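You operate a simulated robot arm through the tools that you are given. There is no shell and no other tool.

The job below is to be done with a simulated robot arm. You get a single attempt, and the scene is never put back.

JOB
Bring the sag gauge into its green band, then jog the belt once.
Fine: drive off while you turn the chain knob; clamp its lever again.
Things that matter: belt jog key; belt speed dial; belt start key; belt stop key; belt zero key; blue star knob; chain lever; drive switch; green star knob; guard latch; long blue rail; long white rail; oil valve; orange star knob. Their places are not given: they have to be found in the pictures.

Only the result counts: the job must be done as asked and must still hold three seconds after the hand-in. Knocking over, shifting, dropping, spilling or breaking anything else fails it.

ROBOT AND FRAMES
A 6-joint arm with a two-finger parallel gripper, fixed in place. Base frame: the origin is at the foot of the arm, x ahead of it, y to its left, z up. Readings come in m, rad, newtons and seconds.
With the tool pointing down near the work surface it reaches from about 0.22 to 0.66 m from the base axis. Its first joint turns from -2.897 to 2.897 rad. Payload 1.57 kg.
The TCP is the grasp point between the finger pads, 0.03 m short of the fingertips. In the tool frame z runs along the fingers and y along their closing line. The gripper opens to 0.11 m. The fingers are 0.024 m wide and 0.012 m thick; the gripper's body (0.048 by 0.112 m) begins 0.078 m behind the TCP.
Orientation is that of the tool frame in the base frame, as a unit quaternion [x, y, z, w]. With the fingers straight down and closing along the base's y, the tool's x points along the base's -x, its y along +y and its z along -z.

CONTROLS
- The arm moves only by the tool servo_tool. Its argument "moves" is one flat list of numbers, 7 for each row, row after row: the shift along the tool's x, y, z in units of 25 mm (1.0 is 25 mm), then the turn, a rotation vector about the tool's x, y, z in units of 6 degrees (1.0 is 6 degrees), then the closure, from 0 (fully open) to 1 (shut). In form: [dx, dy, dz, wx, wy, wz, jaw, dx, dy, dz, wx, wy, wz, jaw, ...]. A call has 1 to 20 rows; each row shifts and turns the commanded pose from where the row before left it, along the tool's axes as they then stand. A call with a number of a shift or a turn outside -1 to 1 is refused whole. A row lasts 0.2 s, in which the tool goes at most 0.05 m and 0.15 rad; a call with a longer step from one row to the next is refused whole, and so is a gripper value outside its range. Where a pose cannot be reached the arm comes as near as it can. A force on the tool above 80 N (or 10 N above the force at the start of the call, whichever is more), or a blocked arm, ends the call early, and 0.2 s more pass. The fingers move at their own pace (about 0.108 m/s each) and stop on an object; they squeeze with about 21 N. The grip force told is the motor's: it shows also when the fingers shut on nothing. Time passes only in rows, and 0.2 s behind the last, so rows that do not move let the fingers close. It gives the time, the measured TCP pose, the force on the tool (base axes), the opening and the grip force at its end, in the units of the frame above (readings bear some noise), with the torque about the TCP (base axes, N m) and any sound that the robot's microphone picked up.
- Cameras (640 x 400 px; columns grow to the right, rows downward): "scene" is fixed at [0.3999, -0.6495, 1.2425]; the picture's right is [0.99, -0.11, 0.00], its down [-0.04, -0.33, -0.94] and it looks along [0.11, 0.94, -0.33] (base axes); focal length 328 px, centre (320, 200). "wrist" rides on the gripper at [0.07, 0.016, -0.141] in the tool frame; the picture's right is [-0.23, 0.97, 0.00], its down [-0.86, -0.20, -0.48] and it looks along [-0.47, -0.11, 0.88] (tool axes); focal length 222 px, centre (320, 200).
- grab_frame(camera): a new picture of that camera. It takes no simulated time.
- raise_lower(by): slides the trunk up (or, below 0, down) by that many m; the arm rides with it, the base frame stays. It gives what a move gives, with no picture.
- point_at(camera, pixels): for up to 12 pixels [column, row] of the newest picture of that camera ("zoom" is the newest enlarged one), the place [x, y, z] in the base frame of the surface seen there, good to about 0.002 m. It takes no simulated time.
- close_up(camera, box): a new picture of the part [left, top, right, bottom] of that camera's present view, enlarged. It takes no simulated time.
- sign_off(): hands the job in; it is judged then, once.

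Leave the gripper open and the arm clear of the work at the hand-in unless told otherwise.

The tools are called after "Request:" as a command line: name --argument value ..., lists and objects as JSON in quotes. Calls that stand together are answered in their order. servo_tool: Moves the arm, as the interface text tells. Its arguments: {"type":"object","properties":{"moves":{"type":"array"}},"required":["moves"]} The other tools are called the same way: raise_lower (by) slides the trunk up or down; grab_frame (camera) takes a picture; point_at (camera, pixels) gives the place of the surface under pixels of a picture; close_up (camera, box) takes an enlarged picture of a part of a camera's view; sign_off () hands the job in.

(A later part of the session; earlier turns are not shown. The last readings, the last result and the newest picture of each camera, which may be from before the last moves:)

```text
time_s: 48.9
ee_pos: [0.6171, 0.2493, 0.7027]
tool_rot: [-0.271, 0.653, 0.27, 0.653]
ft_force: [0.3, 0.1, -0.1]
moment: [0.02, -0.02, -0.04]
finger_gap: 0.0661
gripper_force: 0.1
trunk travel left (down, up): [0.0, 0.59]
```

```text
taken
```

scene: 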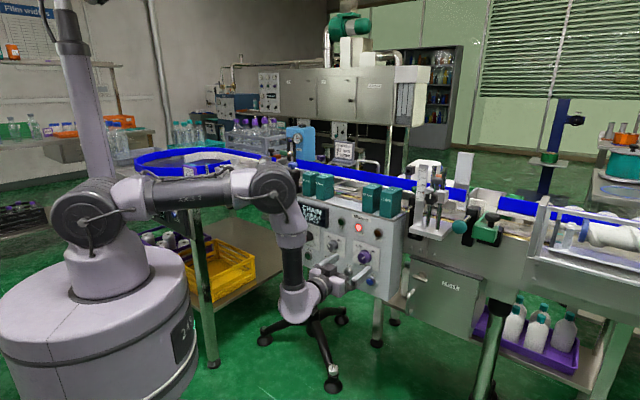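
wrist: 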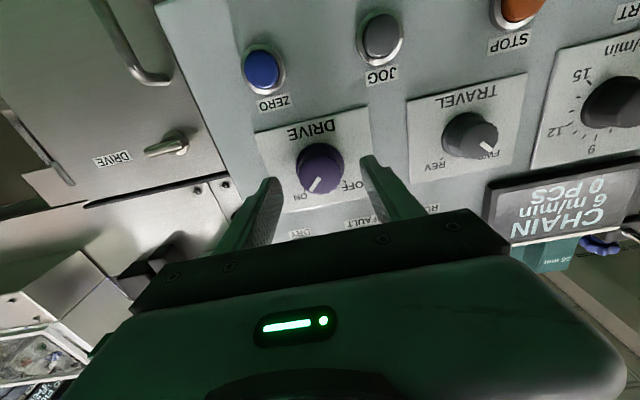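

The fingers straddle the knob at (320,168). Advance 20 mm more, then close.

Request:
servo_tool --moves '[0, 0, 0.2, 0, 0, 0, 0.4, 0, 0, 0.2, 0, 0, 0, 0.4, 0, 0, 0.2, 0, 0, 0, 0.4, 0, 0, 0.2, 0, 0, 0, 0.4, 0, 0, 0, 0, 0, 0, 0.4]'

Request:
close_up --camera "wrist" --box '[220, 100, 420, 260]'

```text
time_s: 50.1
ee_pos: [0.6302, 0.2637, 0.703]
tool_rot: [-0.27, 0.653, 0.27, 0.653]
ft_force: [0.2, -1.4, 1.2]
moment: [0.03, 0.0, -0.01]
finger_gap: 0.066
gripper_force: 0.0
trunk travel left (down, up): [0.0, 0.59]
```

```text
2.50 times, centred on (320, 180) of wrist
```

zoom: 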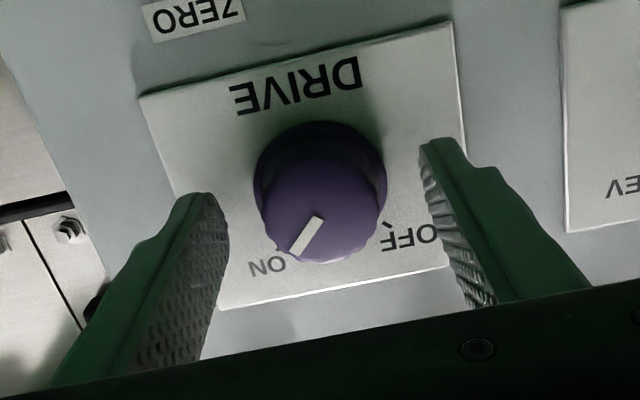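

Positioned with tips just before the flange. Closing the gripper on the drive knob.

Request:
servo_tool --moves '[0, 0, 0, 0, 0, 0, 1, 0, 0, 0, 0, 0, 0, 1, 0, 0, 0, 0, 0, 0, 1]'

```text
time_s: 50.9
ee_pos: [0.6318, 0.2628, 0.703]
tool_rot: [-0.271, 0.653, 0.27, 0.653]
ft_force: [1.4, -2.0, -0.1]
moment: [-0.09, 0.09, 0.28]
finger_gap: 0.0393
gripper_force: 44.9
trunk travel left (down, up): [0.0, 0.59]
```

Gripped (gap 39 mm). Now turn −90° (counter-clockwise) about the tool axis.

Request:
servo_tool --moves '[0, 0, 0, 0, 0, -1, 1, 0, 0, 0, 0, 0, -1, 1, 0, 0, 0, 0, 0, -1, 1, 0, 0, 0, 0, 0, -1, 1, 0, 0, 0, 0, 0, -1, 1, 0, 0, 0, 0, 0, -1, 1, 0, 0, 0, 0, 0, -1, 1, 0, 0, 0, 0, 0, -1, 1, 0, 0, 0, 0, 0, -1, 1, 0, 0, 0, 0, 0, -1, 1, 0, 0, 0, 0, 0, -1, 1, 0, 0, 0, 0, 0, -1, 1, 0, 0, 0, 0, 0, -1, 1, 0, 0, 0, 0, 0, -1, 1, 0, 0, 0, 0, 0, -1, 1]'

Request:
grab_frame --camera "wrist"

Request:
close_up --camera "scene" --box '[295, 200, 415, 300]'

```text
time_s: 54.1
ee_pos: [0.6314, 0.2631, 0.7037]
tool_rot: [-0.653, 0.27, -0.272, 0.653]
ft_force: [23.5, -4.1, 22.4]
moment: [0.8, 0.31, -0.66]
finger_gap: 0.0396
gripper_force: 44.3
trunk travel left (down, up): [0.0, 0.59]
```

```text
taken
```

wrist: 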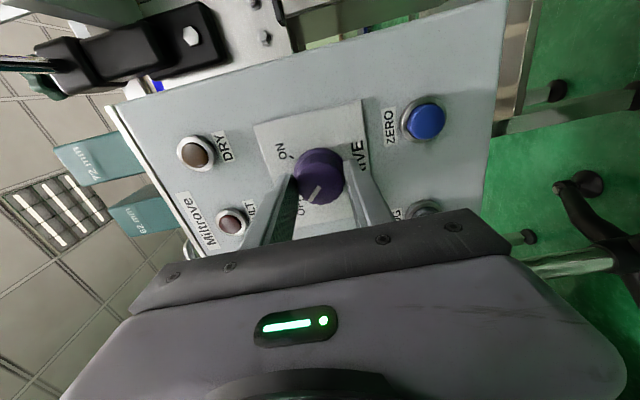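

```text
4.00 times, centred on (355, 250) of scene
```

zoom: 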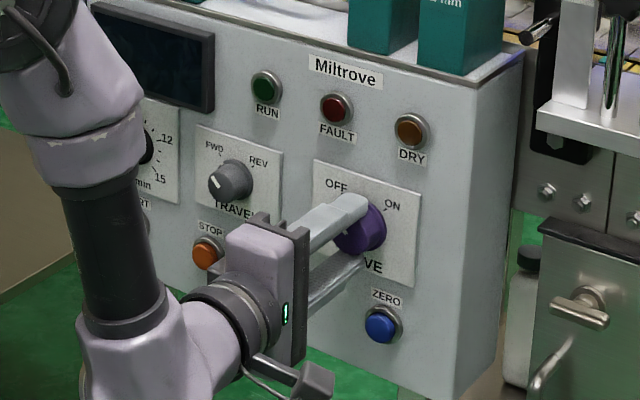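

The display and the fault lamp went dark: the drive is off. Release and back away 70 mm.

Request:
servo_tool --moves '[0, 0, 0, 0, 0, 0, 0.4, 0, 0, 0, 0, 0, 0, 0.4, 0, 0, 0, 0, 0, 0, 0.4, 0, 0, -0.4, 0, 0, 0, 0.4, 0, 0, -0.4, 0, 0, 0, 0.4, 0, 0, -0.4, 0, 0, 0, 0.4, 0, 0, -0.4, 0, 0, 0, 0.4, 0, 0, -0.4, 0, 0, 0, 0.4, 0, 0, -0.4, 0, 0, 0, 0.4, 0, 0, -0.4, 0, 0, 0, 0.4]'

Request:
grab_frame --camera "wrist"

```text
time_s: 56.3
ee_pos: [0.5809, 0.2146, 0.7033]
tool_rot: [0.653, -0.27, 0.27, -0.653]
ft_force: [-0.1, 0.4, 1.1]
moment: [0.0, 0.03, 0.0]
finger_gap: 0.0658
gripper_force: 0.1
trunk travel left (down, up): [0.0, 0.59]
```

```text
taken
```

wrist: 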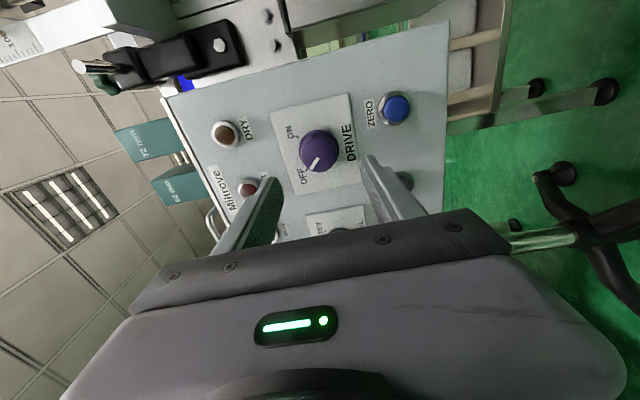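

The pointer shows OFF. Now go left to the chain plate: with the present roll tool −x is left and −y is up. 20 rows.

Request:
servo_tool --moves '[-0.6, -0.19, 0, 0, 0, 0, 0.4, -0.6, -0.19, 0, 0, 0, 0, 0.4, -0.6, -0.19, 0, 0, 0, 0, 0.4, -0.6, -0.19, 0, 0, 0, 0, 0.4, -0.6, -0.19, 0, 0, 0, 0, 0.4, -0.6, -0.19, 0, 0, 0, 0, 0.4, -0.6, -0.19, 0, 0, 0, 0, 0.4, -0.6, -0.19, 0, 0, 0, 0, 0.4, -0.6, -0.19, 0, 0, 0, 0, 0.4, -0.6, -0.19, 0, 0, 0, 0, 0.4, -0.6, -0.19, 0, 0, 0, 0, 0.4, -0.6, -0.19, 0, 0, 0, 0, 0.4, -0.6, -0.19, 0, 0, 0, 0, 0.4, -0.6, -0.19, 0, 0, 0, 0, 0.4, -0.6, -0.19, 0, 0, 0, 0, 0.4, -0.6, -0.19, 0, 0, 0, 0, 0.4, -0.6, -0.19, 0, 0, 0, 0, 0.4, -0.6, -0.19, 0, 0, 0, 0, 0.4, -0.6, -0.19, 0, 0, 0, 0, 0.4, -0.6, -0.19, 0, 0, 0, 0, 0.4]'

Request:
grab_frame --camera "wrist"

Request:
grab_frame --camera "scene"

```text
time_s: 60.5
ee_pos: [0.3693, 0.4267, 0.7984]
tool_rot: [0.653, -0.27, 0.271, -0.653]
ft_force: [-0.1, 0.9, 0.6]
moment: [0.02, -0.04, -0.01]
finger_gap: 0.066
gripper_force: 0.0
trunk travel left (down, up): [0.0, 0.59]
```

```text
taken
```

wrist: 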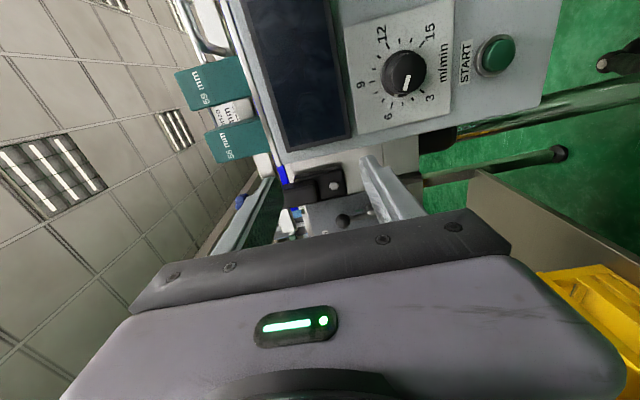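

```text
taken
```

scene: 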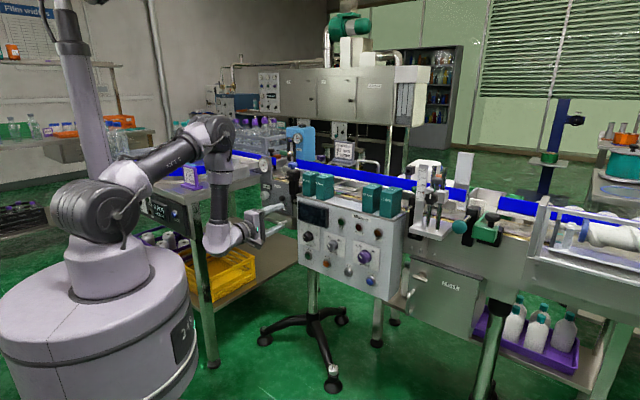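

The panel's left end is in view; moving 0.12 m more to the left to see the lever and knob.

Request:
servo_tool --moves '[-0.6, 0, 0, 0, 0, 0, 0.4, -0.6, 0, 0, 0, 0, 0, 0.4, -0.6, 0, 0, 0, 0, 0, 0.4, -0.6, 0, 0, 0, 0, 0, 0.4, -0.6, 0, 0, 0, 0, 0, 0.4, -0.6, 0, 0, 0, 0, 0, 0.4, -0.6, 0, 0, 0, 0, 0, 0.4, -0.6, 0, 0, 0, 0, 0, 0.4]'

Request:
grab_frame --camera "wrist"

Request:
close_up --camera "scene" --box '[190, 150, 340, 260]'

```text
time_s: 62.3
ee_pos: [0.2855, 0.5113, 0.7986]
tool_rot: [0.653, -0.271, 0.271, -0.653]
ft_force: [0.5, 0.0, 0.2]
moment: [0.01, 0.01, 0.02]
finger_gap: 0.0659
gripper_force: 0.0
trunk travel left (down, up): [0.0, 0.59]
```

```text
taken
```

wrist: 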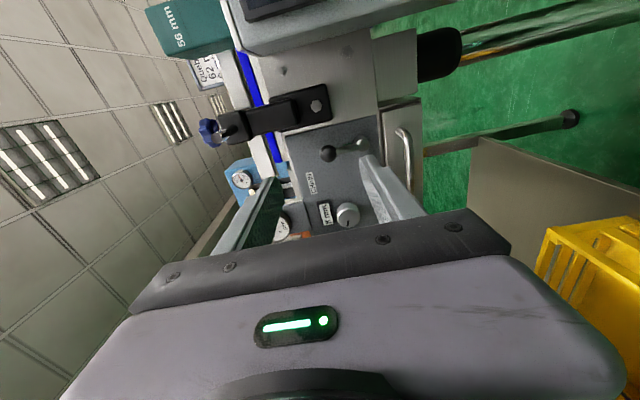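

```text
3.64 times, centred on (265, 205) of scene
```

zoom: 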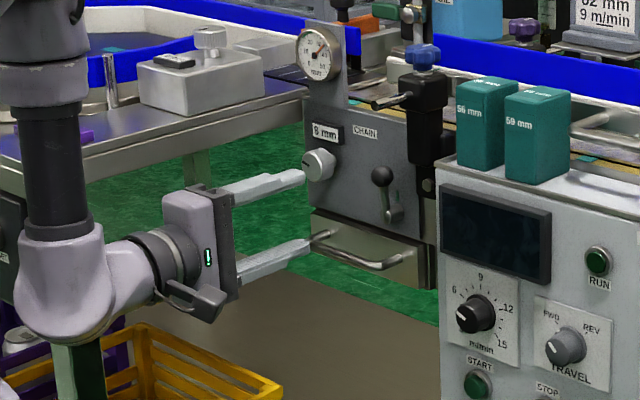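

Lever ball at (327,153), pivot (358,143) and chain knob (347,213) in the wrist view. Enlarge and read places.

Request:
close_up --camera "wrist" --box '[280, 110, 410, 235]'

Request:
point_at --camera "wrist" --pixels '[[327, 153], [358, 143], [345, 147], [347, 213], [356, 212], [346, 224], [340, 208], [325, 213], [311, 182], [375, 125], [395, 120], [340, 180]]'

```text
3.20 times, centred on (345, 172) of wrist
```

zoom: 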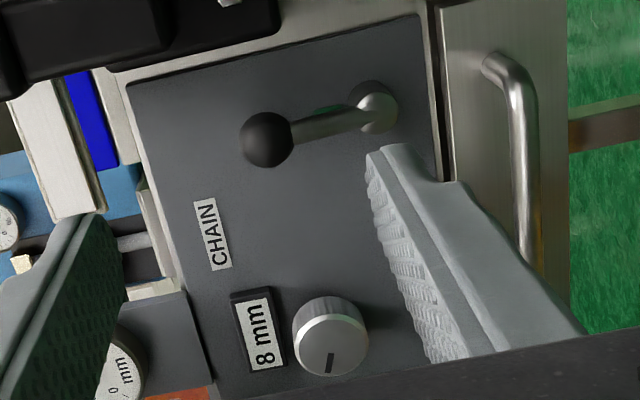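

```text
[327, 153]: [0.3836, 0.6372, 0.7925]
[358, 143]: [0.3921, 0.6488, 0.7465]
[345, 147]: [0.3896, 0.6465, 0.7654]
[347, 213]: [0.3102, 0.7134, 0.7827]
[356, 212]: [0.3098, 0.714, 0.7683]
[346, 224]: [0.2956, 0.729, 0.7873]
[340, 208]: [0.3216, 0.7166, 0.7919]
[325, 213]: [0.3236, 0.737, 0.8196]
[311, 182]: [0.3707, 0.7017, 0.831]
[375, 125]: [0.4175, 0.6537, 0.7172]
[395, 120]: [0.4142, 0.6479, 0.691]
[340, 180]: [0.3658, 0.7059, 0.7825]
```

I'll read outline points of the knob face and ball precisely from this enlarged picture.

Request:
point_at --camera "zoom" --pixels '[[330, 345], [300, 345], [362, 345], [331, 318], [331, 374], [267, 139], [267, 117], [267, 162], [246, 140], [288, 138], [375, 105], [330, 108]]'

```text
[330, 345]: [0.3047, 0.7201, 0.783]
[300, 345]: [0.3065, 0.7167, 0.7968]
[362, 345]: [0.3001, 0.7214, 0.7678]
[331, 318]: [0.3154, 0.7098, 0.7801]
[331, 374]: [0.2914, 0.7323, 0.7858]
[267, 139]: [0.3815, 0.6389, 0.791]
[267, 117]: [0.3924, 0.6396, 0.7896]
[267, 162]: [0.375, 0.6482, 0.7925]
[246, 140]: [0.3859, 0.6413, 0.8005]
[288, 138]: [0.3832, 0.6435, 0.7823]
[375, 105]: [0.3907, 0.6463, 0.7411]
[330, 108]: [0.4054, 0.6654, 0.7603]
```

Ball centre ≈ (lat −0.185, z 0.7915, n 0.733), pivot ≈ (lat −0.184, z 0.741); the green mark lies straight above the pivot, so the lever is clamped now. I'll check the space on both sides of the lever.

Request:
point_at --camera "wrist" --pixels '[[318, 103], [300, 108], [280, 115], [350, 90], [375, 80], [362, 125], [330, 125], [404, 145], [395, 125], [440, 60], [330, 45], [380, 50]]'

Request:
close_up --camera "wrist" --box '[300, 115, 380, 175]'

```text
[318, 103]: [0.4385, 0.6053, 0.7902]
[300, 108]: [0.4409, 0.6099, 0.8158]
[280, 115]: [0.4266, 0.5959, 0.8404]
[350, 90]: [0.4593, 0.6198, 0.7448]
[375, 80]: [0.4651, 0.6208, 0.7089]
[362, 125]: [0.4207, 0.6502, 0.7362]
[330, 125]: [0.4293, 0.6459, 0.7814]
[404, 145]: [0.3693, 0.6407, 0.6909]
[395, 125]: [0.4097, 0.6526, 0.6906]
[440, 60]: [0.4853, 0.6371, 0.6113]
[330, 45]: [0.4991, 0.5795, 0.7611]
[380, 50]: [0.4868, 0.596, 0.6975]
```

```text
6.67 times, centred on (340, 145) of wrist
```

zoom: 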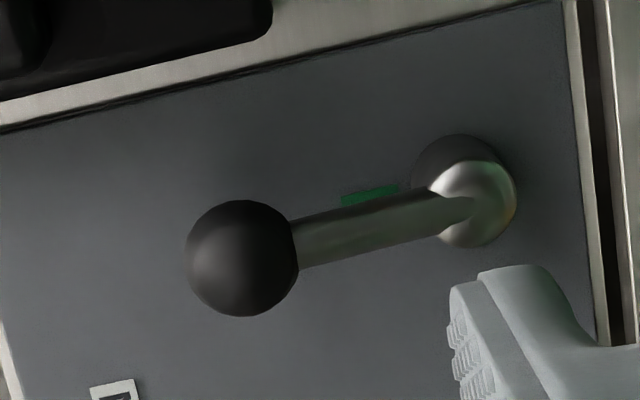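

There is a bracket right of the lever (lat ≥ −0.135) and free room on the left, so I'll grip the ball with fingers left/right and swing it left (CCW) first. Roll +90° back to camera-below, then align.

Request:
servo_tool --moves '[0, 0, 0, 0, 0, 1, 0.4, 0, 0, 0, 0, 0, 1, 0.4, 0, 0, 0, 0, 0, 1, 0.4, 0, 0, 0, 0, 0, 1, 0.4, 0, 0, 0, 0, 0, 1, 0.4, 0, 0, 0, 0, 0, 1, 0.4, 0, 0, 0, 0, 0, 1, 0.4, 0, 0, 0, 0, 0, 1, 0.4, 0, 0, 0, 0, 0, 1, 0.4, 0, 0, 0, 0, 0, 1, 0.4, 0, 0, 0, 0, 0, 1, 0.4, 0, 0, 0, 0, 0, 1, 0.4, 0, 0, 0, 0, 0, 1, 0.4, 0, 0, 0, 0, 0, 1, 0.4, 0, 0, 0, 0, 0, 1, 0.4, 0.14, 0.48, 0.5, 0, 0, 0, 0.5, 0.14, 0.48, 0.5, 0, 0, 0, 0.5, 0, 0, 0.5, 0, 0, 0, 0.5, 0, 0, 0.5, 0, 0, 0, 0.5, 0, 0, 0.5, 0, 0, 0, 0.5]'

Request:
grab_frame --camera "wrist"

```text
time_s: 66.5
ee_pos: [0.3113, 0.5724, 0.792]
tool_rot: [-0.271, 0.653, 0.271, 0.653]
ft_force: [-1.0, 0.2, 0.3]
moment: [0.0, 0.01, 0.03]
finger_gap: 0.0549
gripper_force: 0.0
trunk travel left (down, up): [0.0, 0.59]
```

```text
taken
```

wrist: 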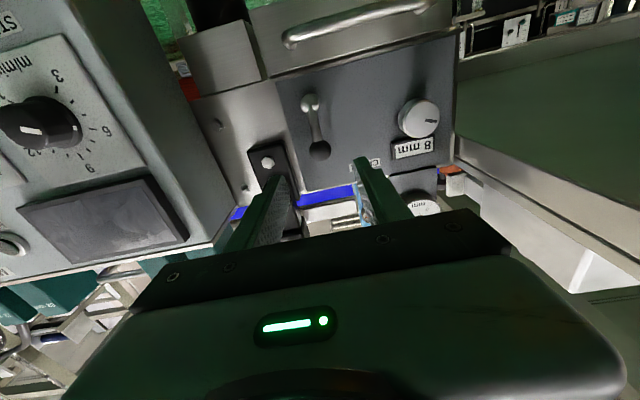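

Aligned with the ball (at (320,150)). Advance 70 mm first, then check.

Request:
servo_tool --moves '[0, 0, 0.4, 0, 0, 0, 0.5, 0, 0, 0.4, 0, 0, 0, 0.5, 0, 0, 0.4, 0, 0, 0, 0.5, 0, 0, 0.4, 0, 0, 0, 0.5, 0, 0, 0.4, 0, 0, 0, 0.5, 0, 0, 0.4, 0, 0, 0, 0.5, 0, 0, 0.4, 0, 0, 0, 0.5, 0, 0, 0, 0, 0, 0, 0.5]'

Request:
grab_frame --camera "wrist"

Request:
close_up --camera "scene" --box '[220, 150, 340, 240]'

```text
time_s: 68.3
ee_pos: [0.3628, 0.6227, 0.7912]
tool_rot: [-0.27, 0.654, 0.269, 0.654]
ft_force: [0.1, -0.4, 1.1]
moment: [0.01, 0.0, -0.02]
finger_gap: 0.0552
gripper_force: 0.0
trunk travel left (down, up): [0.0, 0.59]
```

```text
taken
```

wrist: 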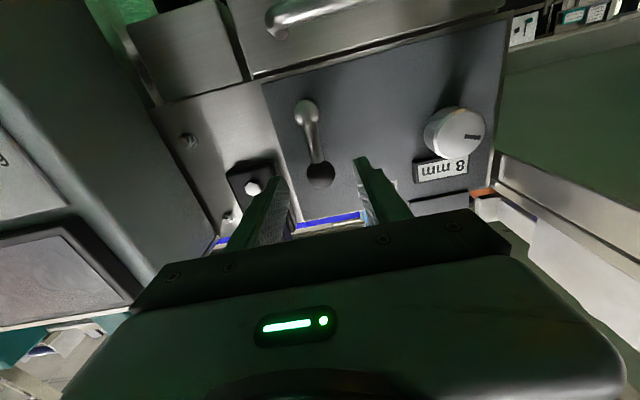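

```text
4.44 times, centred on (280, 195) of scene
```

zoom: 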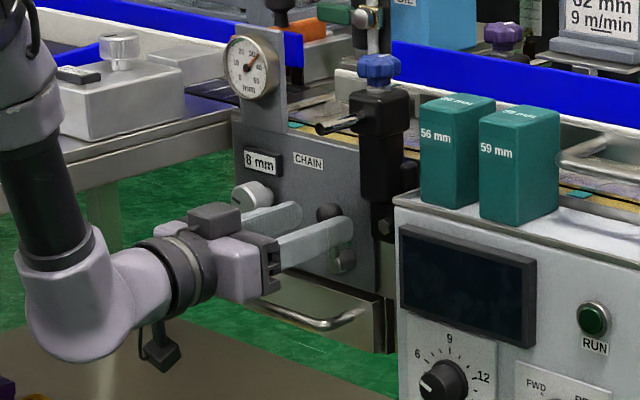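

Ball lies between the fingers. Advance 18 mm more and close on the ball.

Request:
servo_tool --moves '[0, 0, 0.25, 0, 0, 0, 0.5, 0, 0, 0.25, 0, 0, 0, 0.5, 0, 0, 0.22, 0, 0, 0, 0.5, 0, 0, 0, 0, 0, 0, 0.7, 0, 0, 0, 0, 0, 0, 0.85, 0, 0, 0, 0, 0, 0, 1, 0, 0, 0, 0, 0, 0, 1]'

Request:
close_up --camera "wrist" --box '[240, 80, 400, 200]'

```text
time_s: 69.9
ee_pos: [0.374, 0.635, 0.7909]
tool_rot: [-0.273, 0.653, 0.271, 0.653]
ft_force: [-6.1, 6.0, -0.7]
moment: [0.0, 0.09, 0.2]
finger_gap: 0.0255
gripper_force: 36.8
trunk travel left (down, up): [0.0, 0.59]
```

```text
3.33 times, centred on (320, 140) of wrist
```

zoom: 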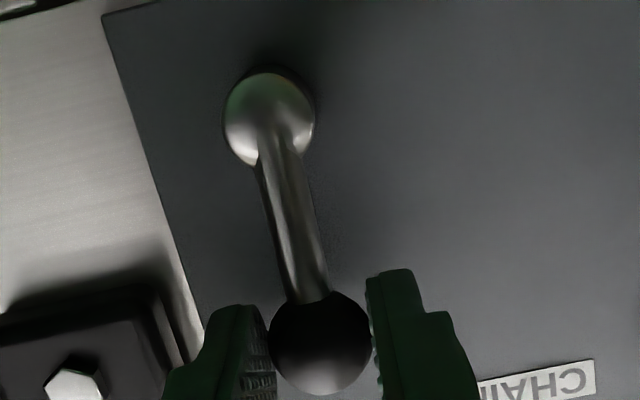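

Ball gripped (gap 25.5 mm). Try swinging it left by 12° and watch the force.

Request:
servo_tool --moves '[0.005, 0.105, 0, 0, 0, -0.5, 1, 0.005, 0.105, 0, 0, 0, -0.5, 1, 0.005, 0.105, 0, 0, 0, -0.5, 1, 0.005, 0.105, 0, 0, 0, -0.5, 1]'

Request:
close_up --camera "wrist" --box '[240, 80, 400, 200]'

```text
time_s: 70.9
ee_pos: [0.3675, 0.6412, 0.7907]
tool_rot: [-0.337, 0.621, 0.2, 0.678]
ft_force: [3.4, 4.0, 4.9]
moment: [-0.01, -0.08, -0.1]
finger_gap: 0.0251
gripper_force: 36.5
trunk travel left (down, up): [0.0, 0.59]
```

```text
3.33 times, centred on (320, 140) of wrist
```

zoom: 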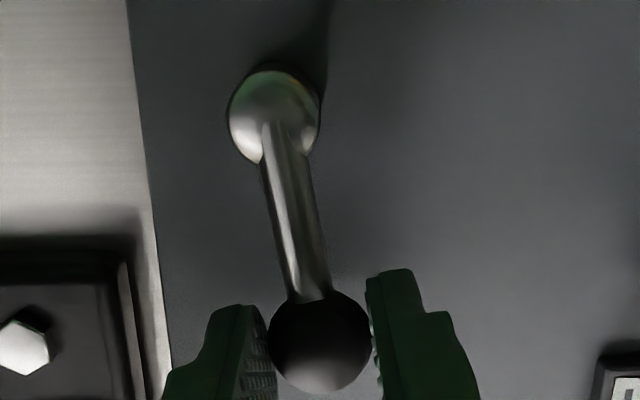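

The lever moves left easily. Continue the arc for 78° more.

Request:
servo_tool --moves '[0.011, 0.211, 0, 0, 0, -1, 1, 0.011, 0.211, 0, 0, 0, -1, 1, 0.011, 0.211, 0, 0, 0, -1, 1, 0.011, 0.211, 0, 0, 0, -1, 1, 0.011, 0.211, 0, 0, 0, -1, 1, 0.011, 0.211, 0, 0, 0, -1, 1]'

Request:
close_up --camera "wrist" --box '[240, 80, 400, 200]'

```text
time_s: 72.3
ee_pos: [0.3488, 0.6618, 0.7747]
tool_rot: [-0.514, 0.486, -0.018, 0.706]
ft_force: [7.0, 7.9, 8.6]
moment: [0.04, -0.42, 0.16]
finger_gap: 0.0254
gripper_force: 36.0
trunk travel left (down, up): [0.0, 0.59]
```

```text
3.33 times, centred on (320, 140) of wrist
```

zoom: 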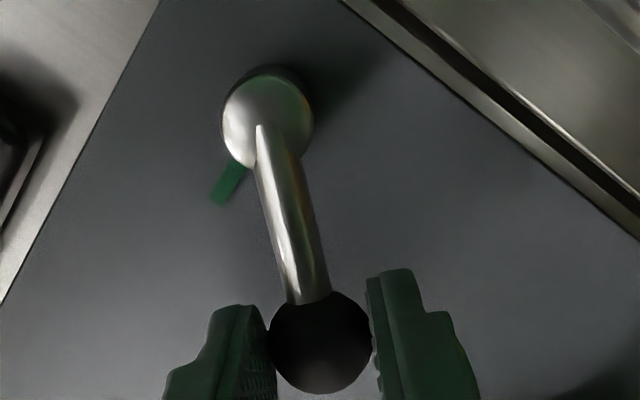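

The lever has left the green mark by ~48° and follows. Continue 42° more.

Request:
servo_tool --moves '[0.011, 0.211, 0, 0, 0, -1, 1, 0.011, 0.211, 0, 0, 0, -1, 1, 0.011, 0.211, 0, 0, 0, -1, 1, 0.011, 0.211, 0, 0, 0, -1, 1, 0.011, 0.211, 0, 0, 0, -1, 1, 0.011, 0.211, 0, 0, 0, -1, 1]'

Request:
close_up --camera "wrist" --box '[240, 80, 400, 200]'

```text
time_s: 73.7
ee_pos: [0.3386, 0.6701, 0.7464]
tool_rot: [-0.64, 0.305, -0.236, 0.665]
ft_force: [5.1, 4.8, 5.0]
moment: [-0.09, -0.24, 0.05]
finger_gap: 0.0255
gripper_force: 36.2
trunk travel left (down, up): [0.0, 0.59]
```

```text
3.33 times, centred on (320, 140) of wrist
```

zoom: 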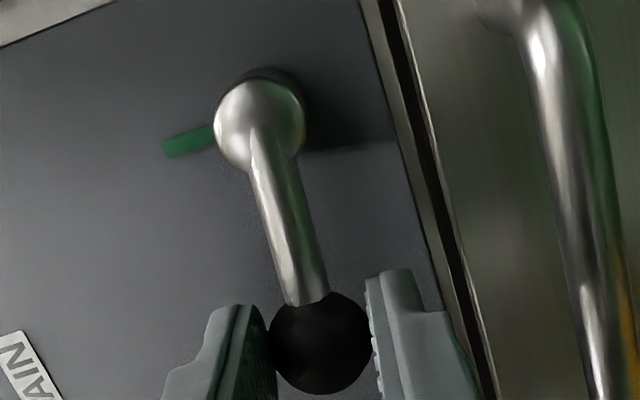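

Lever now ~84° from the mark. One more 6° step, then release and back off, and check that it stays.

Request:
servo_tool --moves '[0.011, 0.211, 0, 0, 0, -1, 1, 0, 0, 0, 0, 0, 0, 1, 0, 0, 0, 0, 0, 0, 0.6, 0, 0, 0, 0, 0, 0, 0.6, 0, 0, -0.4, 0, 0, 0, 0.6, 0, 0, -0.4, 0, 0, 0, 0.6, 0, 0, -0.4, 0, 0, 0, 0.6, 0, 0, -0.4, 0, 0, 0, 0.6, 0, 0, -0.4, 0, 0, 0, 0.6, 0, 0, -0.4, 0, 0, 0, 0.6, 0, 0, -0.4, 0, 0, 0, 0.6]'

Request:
grab_frame --camera "wrist"

Request:
close_up --camera "scene" --box '[220, 150, 340, 240]'

```text
time_s: 76.1
ee_pos: [0.2902, 0.6221, 0.7419]
tool_rot: [-0.653, 0.27, -0.27, 0.654]
ft_force: [0.1, -0.3, -0.5]
moment: [0.01, 0.02, 0.02]
finger_gap: 0.044
gripper_force: 0.1
trunk travel left (down, up): [0.0, 0.59]
```

```text
taken
```

wrist: 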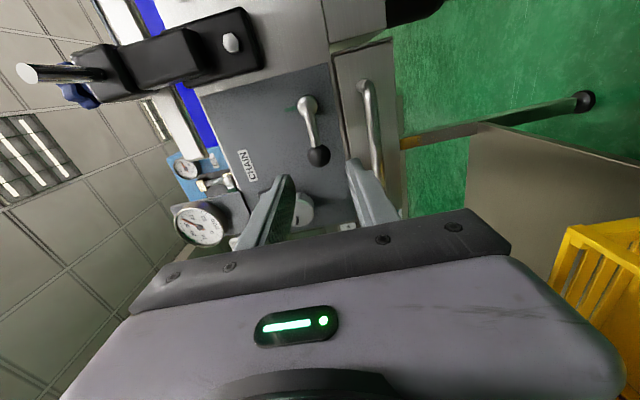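

```text
4.44 times, centred on (280, 195) of scene
```

zoom: 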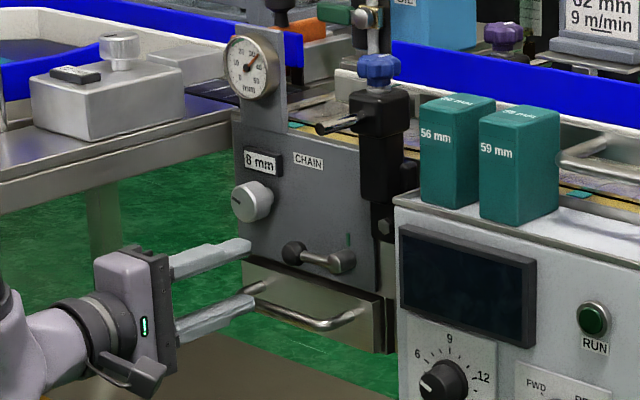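

The lever rests at the left, off its mark. Now to the chain knob: shift left 51 mm and up 40 mm, and yaw the tool 7° so the wrist stays clear of the feed table.

Request:
servo_tool --moves '[-0.29, -0.23, 0.06, 0, -0.16, 0, 0.55, -0.29, -0.23, 0.06, 0, -0.17, 0, 0.55, -0.29, -0.23, 0.06, 0, -0.17, 0, 0.55, -0.29, -0.23, 0.06, 0, -0.17, 0, 0.55, -0.29, -0.23, 0.06, 0, -0.17, 0, 0.55, -0.29, -0.23, 0.06, 0, -0.17, 0, 0.55, -0.29, -0.23, 0.06, 0, -0.16, 0, 0.55]'

Request:
grab_frame --camera "wrist"

Request:
grab_frame --camera "scene"

```text
time_s: 77.7
ee_pos: [0.2586, 0.6629, 0.7812]
tool_rot: [-0.668, 0.23, -0.23, 0.669]
ft_force: [0.0, -0.6, 0.7]
moment: [-0.02, -0.02, 0.03]
finger_gap: 0.0493
gripper_force: 0.1
trunk travel left (down, up): [0.0, 0.59]
```

```text
taken
```

wrist: 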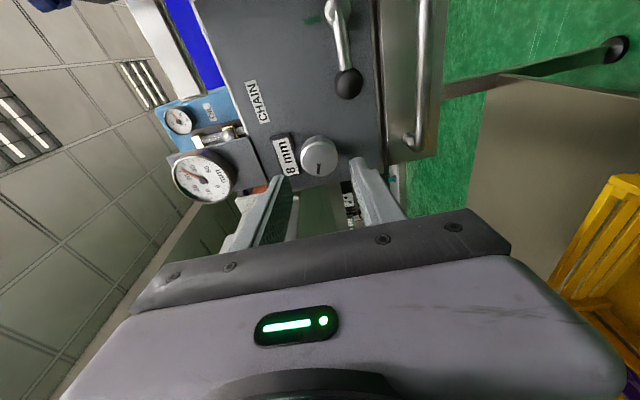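

```text
taken
```

scene: 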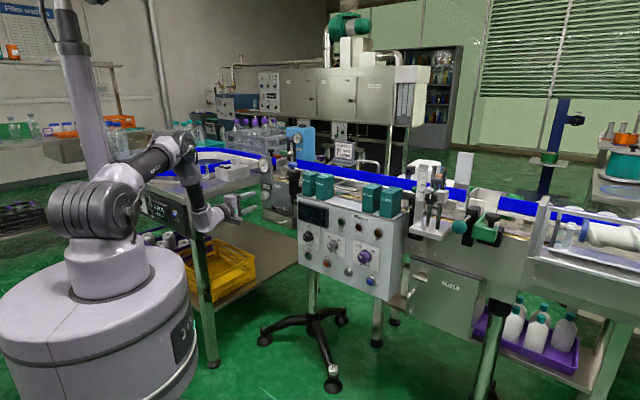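

Knob now at (319,155) in the wrist view. I'll read its outline again at this closer view, and check the table gap around the wrist.

Request:
close_up --camera "wrist" --box '[270, 120, 370, 190]'

Request:
point_at --camera "wrist" --pixels '[[319, 157], [305, 157], [333, 157], [319, 145], [319, 170], [206, 175]]'

Request:
close_up --camera "scene" --box '[150, 120, 300, 240]'

```text
5.71 times, centred on (320, 155) of wrist
```

zoom: 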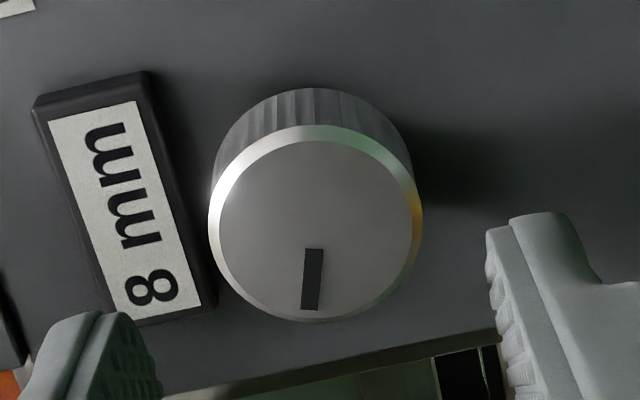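

```text
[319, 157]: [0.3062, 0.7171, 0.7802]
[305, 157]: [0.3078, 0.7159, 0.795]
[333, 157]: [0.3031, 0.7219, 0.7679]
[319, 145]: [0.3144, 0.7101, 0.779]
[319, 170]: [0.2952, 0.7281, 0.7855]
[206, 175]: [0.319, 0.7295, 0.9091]
```

```text
3.33 times, centred on (225, 180) of scene
```

zoom: 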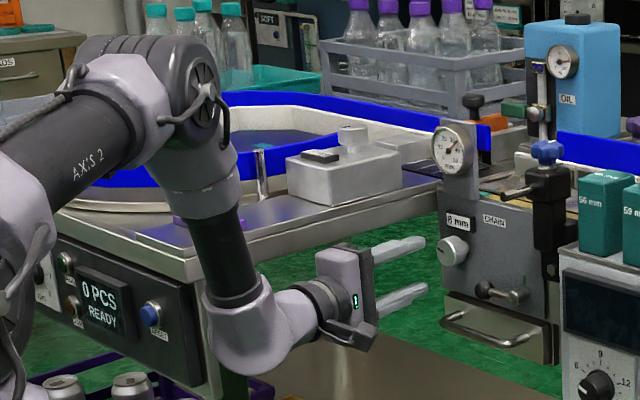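

Knob centre ≈ (lat −0.296, z 0.7815). Advance 62 mm along the tool axis with the gap at 49 mm.

Request:
servo_tool --moves '[0, 0, 0.35, 0, 0, 0, 0.55, 0, 0, 0.35, 0, 0, 0, 0.55, 0, 0, 0.35, 0, 0, 0, 0.55, 0, 0, 0.35, 0, 0, 0, 0.55, 0, 0, 0.35, 0, 0, 0, 0.55, 0, 0, 0.35, 0, 0, 0, 0.55, 0, 0, 0.35, 0, 0, 0, 0.55, 0, 0, 0, 0, 0, 0, 0.55]'

Request:
close_up --camera "wrist" --box '[240, 100, 400, 220]'

Request:
close_up --camera "scene" --box '[180, 140, 310, 240]'

```text
time_s: 79.5
ee_pos: [0.2977, 0.7103, 0.7803]
tool_rot: [0.669, -0.23, 0.23, -0.668]
ft_force: [1.0, 0.1, -0.8]
moment: [0.0, -0.02, 0.0]
finger_gap: 0.0496
gripper_force: 0.0
trunk travel left (down, up): [0.0, 0.59]
```

```text
3.33 times, centred on (320, 160) of wrist
```

zoom: 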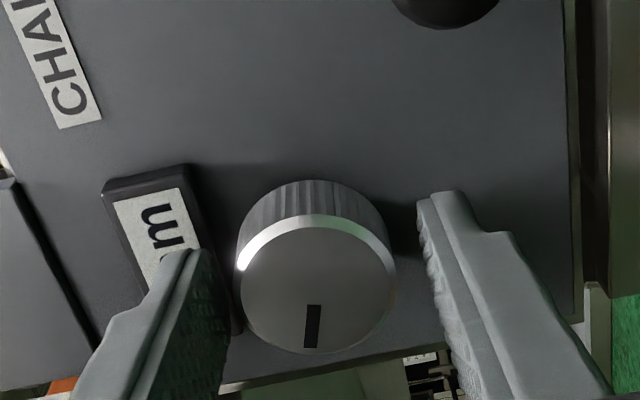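

```text
4.00 times, centred on (245, 190) of scene
```

zoom: 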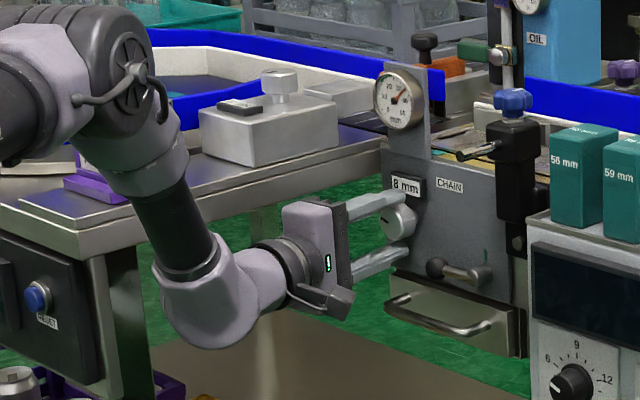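

Fingers above and below the knob, positioned well. Close on it.

Request:
servo_tool --moves '[0, 0, 0, 0, 0, 0, 0.7, 0, 0, 0, 0, 0, 0, 1, 0, 0, 0, 0, 0, 0, 1]'

Request:
close_up --camera "scene" --box '[255, 150, 305, 182]'

```text
time_s: 80.3
ee_pos: [0.2976, 0.7109, 0.7822]
tool_rot: [-0.668, 0.23, -0.23, 0.669]
ft_force: [3.3, 5.3, 9.1]
moment: [-0.21, 0.28, -0.18]
finger_gap: 0.0374
gripper_force: 43.7
trunk travel left (down, up): [0.0, 0.59]
```

```text
12.50 times, centred on (280, 166) of scene
```

zoom: 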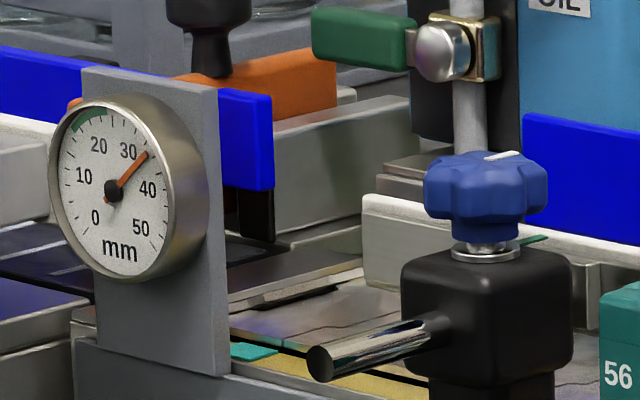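

Gripped (gap 37 mm). Turn +60° clockwise to see which way the gauge goes.

Request:
servo_tool --moves '[0, 0, 0, 0, 0, 1, 1, 0, 0, 0, 0, 0, 1, 1, 0, 0, 0, 0, 0, 1, 1, 0, 0, 0, 0, 0, 1, 1, 0, 0, 0, 0, 0, 1, 1, 0, 0, 0, 0, 0, 1, 1, 0, 0, 0, 0, 0, 1, 1, 0, 0, 0, 0, 0, 1, 1, 0, 0, 0, 0, 0, 1, 1, 0, 0, 0, 0, 0, 1, 1]'

Request:
close_up --camera "scene" --box '[255, 150, 305, 182]'

Request:
close_up --camera "wrist" --box '[240, 100, 400, 220]'

```text
time_s: 82.5
ee_pos: [0.2967, 0.7097, 0.7809]
tool_rot: [-0.463, 0.534, 0.136, 0.694]
ft_force: [0.7, -6.0, 8.9]
moment: [1.17, -1.12, -0.27]
finger_gap: 0.0391
gripper_force: 44.6
trunk travel left (down, up): [0.0, 0.59]
```

```text
12.50 times, centred on (280, 166) of scene
```

zoom: 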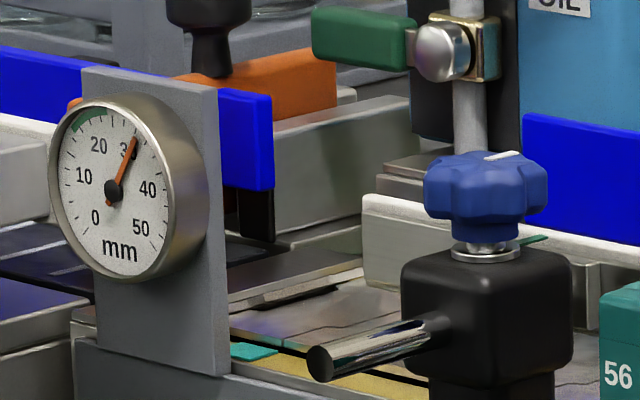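

```text
3.33 times, centred on (320, 160) of wrist
```

zoom: 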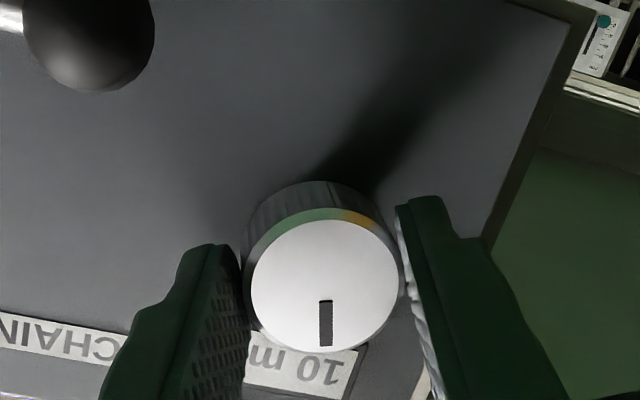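

Clockwise lowers the gauge (≈34.5→≈30.5) and the readout went 8→10 mm. About 180° more is needed. Release, roll back −90° with the knob free between fingers.

Request:
servo_tool --moves '[0, 0, 0, 0, 0, 0, 0.55, 0, 0, 0, 0, 0, 0, 0.55, 0, 0, 0, 0, 0, -1, 0.55, 0, 0, 0, 0, 0, -1, 0.55, 0, 0, 0, 0, 0, -1, 0.55, 0, 0, 0, 0, 0, -1, 0.55, 0, 0, 0, 0, 0, -1, 0.55, 0, 0, 0, 0, 0, -1, 0.55, 0, 0, 0, 0, 0, -1, 0.55, 0, 0, 0, 0, 0, -1, 0.55, 0, 0, 0, 0, 0, -1, 0.55, 0, 0, 0, 0, 0, -1, 0.55, 0, 0, 0, 0, 0, -1, 0.55, 0, 0, 0, 0, 0, -1, 0.55, 0, 0, 0, 0, 0, -1, 0.55, 0, 0, 0, 0, 0, -1, 0.55, 0, 0, 0, 0, 0, -1, 0.55]'

Request:
close_up --camera "scene" --box '[245, 150, 309, 210]'

Request:
grab_frame --camera "wrist"

```text
time_s: 86.1
ee_pos: [0.2961, 0.7103, 0.782]
tool_rot: [0.706, -0.049, 0.395, -0.586]
ft_force: [0.5, 0.4, -0.5]
moment: [0.01, -0.02, 0.01]
finger_gap: 0.0492
gripper_force: 0.0
trunk travel left (down, up): [0.0, 0.59]
```

```text
6.67 times, centred on (277, 180) of scene
```

zoom: 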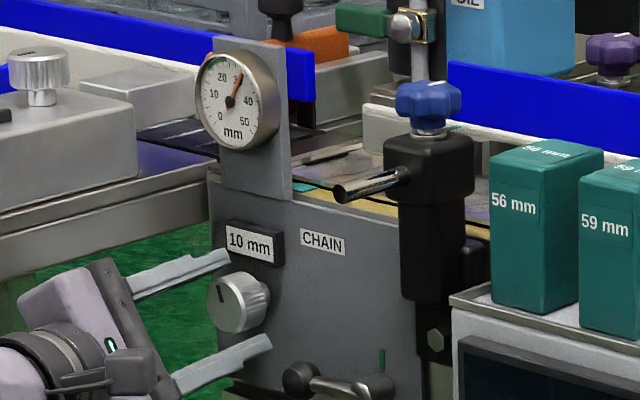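

```text
taken
```

wrist: 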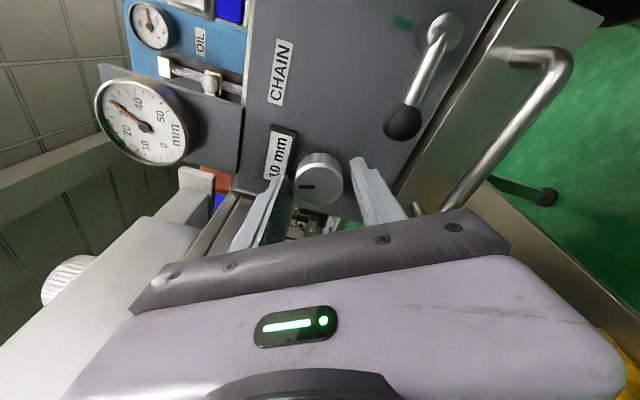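

The gauge is visible in the wrist view at (145,120). Enlarge to read it.

Request:
close_up --camera "wrist" --box '[90, 70, 210, 175]'

```text
3.81 times, centred on (150, 122) of wrist
```

zoom: 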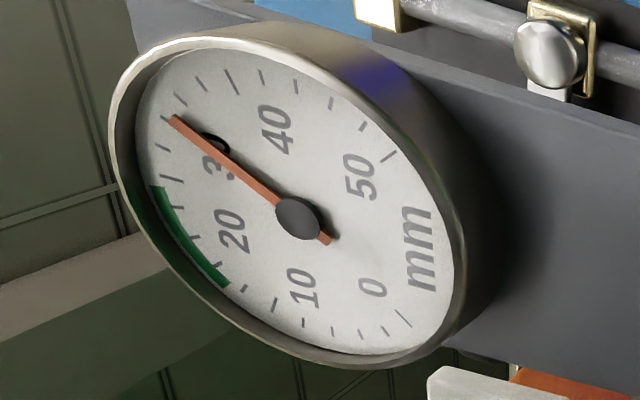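

Reading ≈30.7 mm; band ≈16–24. So ≈4 mm per 60°; about 155° more to reach ~20. Grip and turn +90°.

Request:
servo_tool --moves '[0, 0, 0, 0, 0, 0, 0.7, 0, 0, 0, 0, 0, 0, 1, 0, 0, 0, 0, 0, 0, 1, 0, 0, 0, 0, 0, 1, 1, 0, 0, 0, 0, 0, 1, 1, 0, 0, 0, 0, 0, 1, 1, 0, 0, 0, 0, 0, 1, 1, 0, 0, 0, 0, 0, 1, 1, 0, 0, 0, 0, 0, 1, 1, 0, 0, 0, 0, 0, 1, 1, 0, 0, 0, 0, 0, 1, 1, 0, 0, 0, 0, 0, 1, 1, 0, 0, 0, 0, 0, 1, 1, 0, 0, 0, 0, 0, 1, 1, 0, 0, 0, 0, 0, 1, 1, 0, 0, 0, 0, 0, 1, 1, 0, 0, 0, 0, 0, 1, 1, 0, 0, 0, 0, 0, 1, 1]'

Request:
close_up --camera "scene" --box '[245, 150, 309, 210]'

Request:
grab_frame --camera "wrist"

```text
time_s: 89.9
ee_pos: [0.2958, 0.7097, 0.7819]
tool_rot: [-0.463, 0.534, 0.136, 0.694]
ft_force: [0.3, 0.2, 9.1]
moment: [1.25, -1.21, -0.11]
finger_gap: 0.0389
gripper_force: 44.6
trunk travel left (down, up): [0.0, 0.59]
```

```text
6.67 times, centred on (277, 180) of scene
```

zoom: 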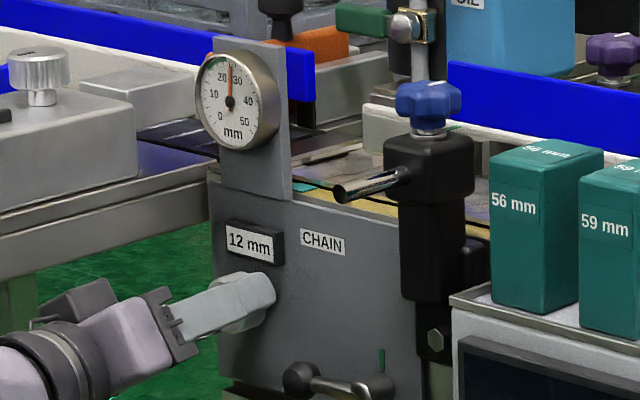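

```text
taken
```

wrist: 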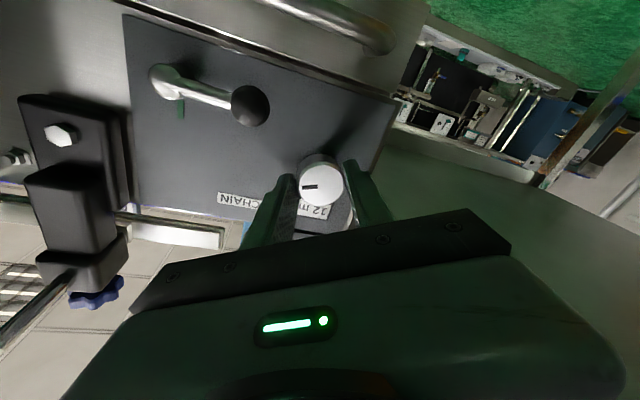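

Gauge now near 25, readout 12 mm. Release and roll back −90° again, then read the gauge.

Request:
servo_tool --moves '[0, 0, 0, 0, 0, 0, 0.55, 0, 0, 0, 0, 0, 0, 0.55, 0, 0, 0, 0, 0, -1, 0.55, 0, 0, 0, 0, 0, -1, 0.55, 0, 0, 0, 0, 0, -1, 0.55, 0, 0, 0, 0, 0, -1, 0.55, 0, 0, 0, 0, 0, -1, 0.55, 0, 0, 0, 0, 0, -1, 0.55, 0, 0, 0, 0, 0, -1, 0.55, 0, 0, 0, 0, 0, -1, 0.55, 0, 0, 0, 0, 0, -1, 0.55, 0, 0, 0, 0, 0, -1, 0.55, 0, 0, 0, 0, 0, -1, 0.55, 0, 0, 0, 0, 0, -1, 0.55, 0, 0, 0, 0, 0, -1, 0.55, 0, 0, 0, 0, 0, -1, 0.55, 0, 0, 0, 0, 0, -1, 0.55]'

Request:
close_up --camera "wrist" --box '[90, 70, 210, 175]'

```text
time_s: 93.5
ee_pos: [0.2976, 0.711, 0.7805]
tool_rot: [0.705, -0.048, 0.396, -0.586]
ft_force: [0.1, -0.3, 0.6]
moment: [0.01, 0.0, -0.04]
finger_gap: 0.0494
gripper_force: 0.1
trunk travel left (down, up): [0.0, 0.59]
```

```text
3.81 times, centred on (150, 122) of wrist
```

zoom: 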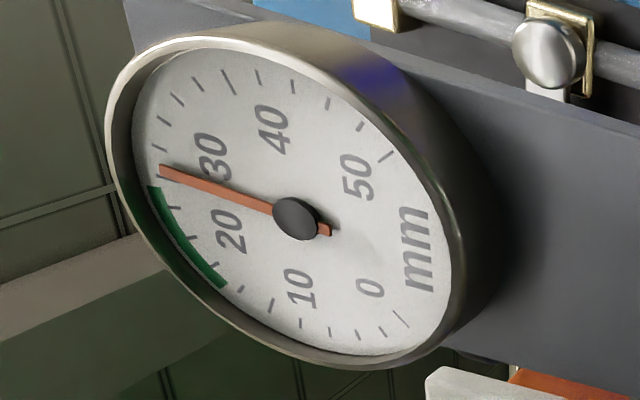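

Reading ≈25.7 mm. 90° gave −5 mm, so turn about +96° more for ≈20.

Request:
servo_tool --moves '[0, 0, 0, 0, 0, 0, 0.7, 0, 0, 0, 0, 0, 0, 1, 0, 0, 0, 0, 0, 0, 1, 0, 0, 0, 0, 0, 1, 1, 0, 0, 0, 0, 0, 1, 1, 0, 0, 0, 0, 0, 1, 1, 0, 0, 0, 0, 0, 1, 1, 0, 0, 0, 0, 0, 1, 1, 0, 0, 0, 0, 0, 1, 1, 0, 0, 0, 0, 0, 1, 1, 0, 0, 0, 0, 0, 1, 1, 0, 0, 0, 0, 0, 1, 1, 0, 0, 0, 0, 0, 1, 1, 0, 0, 0, 0, 0, 1, 1, 0, 0, 0, 0, 0, 1, 1, 0, 0, 0, 0, 0, 1, 1, 0, 0, 0, 0, 0, 1, 1, 0, 0, 0, 0, 0, 1, 1, 0, 0, 0, 0, 0, 1, 1]'

Request:
close_up --camera "scene" --box '[245, 150, 309, 210]'

Request:
close_up --camera "scene" --box '[255, 150, 285, 176]'

```text
time_s: 97.5
ee_pos: [0.298, 0.7096, 0.7806]
tool_rot: [-0.434, 0.558, 0.171, 0.686]
ft_force: [1.0, -2.7, 7.5]
moment: [1.16, -1.16, -0.23]
finger_gap: 0.039
gripper_force: 44.4
trunk travel left (down, up): [0.0, 0.59]
```

```text
6.67 times, centred on (277, 180) of scene
```

zoom: 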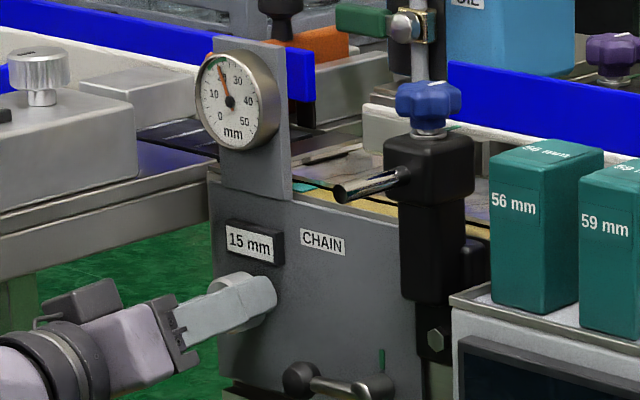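

```text
15.38 times, centred on (270, 163) of scene
```

zoom: 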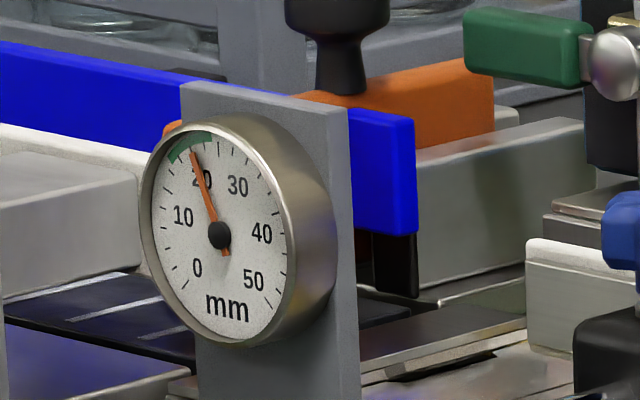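

The needle is now in the middle of the green band (~20). Release the knob and back straight out 61 mm.

Request:
servo_tool --moves '[0, 0, 0, 0, 0, 0, 0.55, 0, 0, 0, 0, 0, 0, 0.55, 0, 0, 0, 0, 0, 0, 0.55, 0, 0, -0.35, 0, 0, 0, 0.55, 0, 0, -0.35, 0, 0, 0, 0.55, 0, 0, -0.35, 0, 0, 0, 0.55, 0, 0, -0.35, 0, 0, 0, 0.55, 0, 0, -0.35, 0, 0, 0, 0.55, 0, 0, -0.35, 0, 0, 0, 0.55, 0, 0, -0.35, 0, 0, 0, 0.55]'

Request:
close_up --camera "scene" --box '[255, 150, 285, 176]'

```text
time_s: 99.7
ee_pos: [0.2584, 0.6626, 0.7799]
tool_rot: [-0.435, 0.558, 0.17, 0.686]
ft_force: [0.5, -0.3, 0.6]
moment: [0.0, 0.0, -0.02]
finger_gap: 0.0494
gripper_force: 0.1
trunk travel left (down, up): [0.0, 0.59]
```

```text
15.38 times, centred on (270, 163) of scene
```

zoom: 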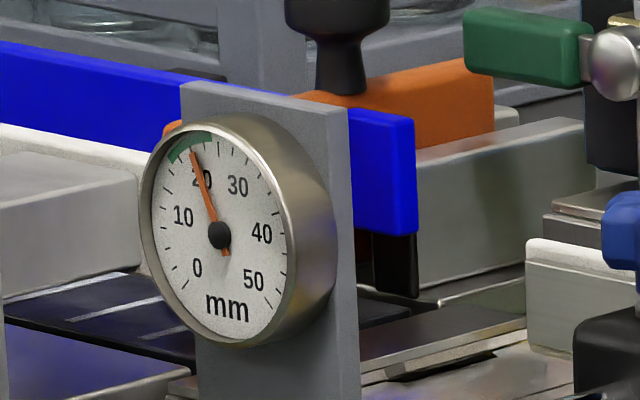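

The gauge holds in the green. Now roll −66°, undo the yaw and go in front of the lever ball.

Request:
servo_tool --moves '[0, 0, 0, 0, 0, -1, 0.55, 0, 0, 0, 0, 0, -1, 0.55, 0, 0, 0, 0, 0, -1, 0.55, 0, 0, 0, 0, 0, -1, 0.55, 0, 0, 0, 0, 0, -1, 0.55, 0, 0, 0, 0, 0, -1, 0.55, 0, 0, 0, 0, 0, -1, 0.55, 0, 0, 0, 0, 0, -1, 0.55, 0, 0, 0, 0, 0, -1, 0.55, 0, 0, 0, 0, 0, -1, 0.55, 0, 0, 0, 0, 0, -1, 0.55, 0.29, 0.217, -0.034, 0, 0.167, 0, 0.55, 0.29, 0.217, -0.034, 0, 0.167, 0, 0.55, 0.29, 0.217, -0.034, 0, 0.167, 0, 0.55, 0.29, 0.217, -0.034, 0, 0.167, 0, 0.55, 0.29, 0.217, -0.034, 0, 0.167, 0, 0.55, 0.29, 0.217, -0.034, 0, 0.167, 0, 0.55, 0.29, 0.217, -0.034, 0, 0.167, 0, 0.55]'

Request:
grab_frame --camera "wrist"

```text
time_s: 103.5
ee_pos: [0.2923, 0.625, 0.7439]
tool_rot: [-0.653, 0.271, -0.27, 0.654]
ft_force: [-0.1, -0.1, 0.0]
moment: [-0.05, 0.03, -0.03]
finger_gap: 0.0491
gripper_force: 0.0
trunk travel left (down, up): [0.0, 0.59]
```

```text
taken
```

wrist: 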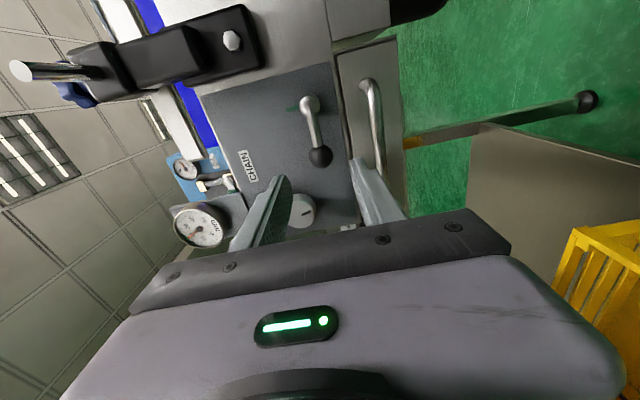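

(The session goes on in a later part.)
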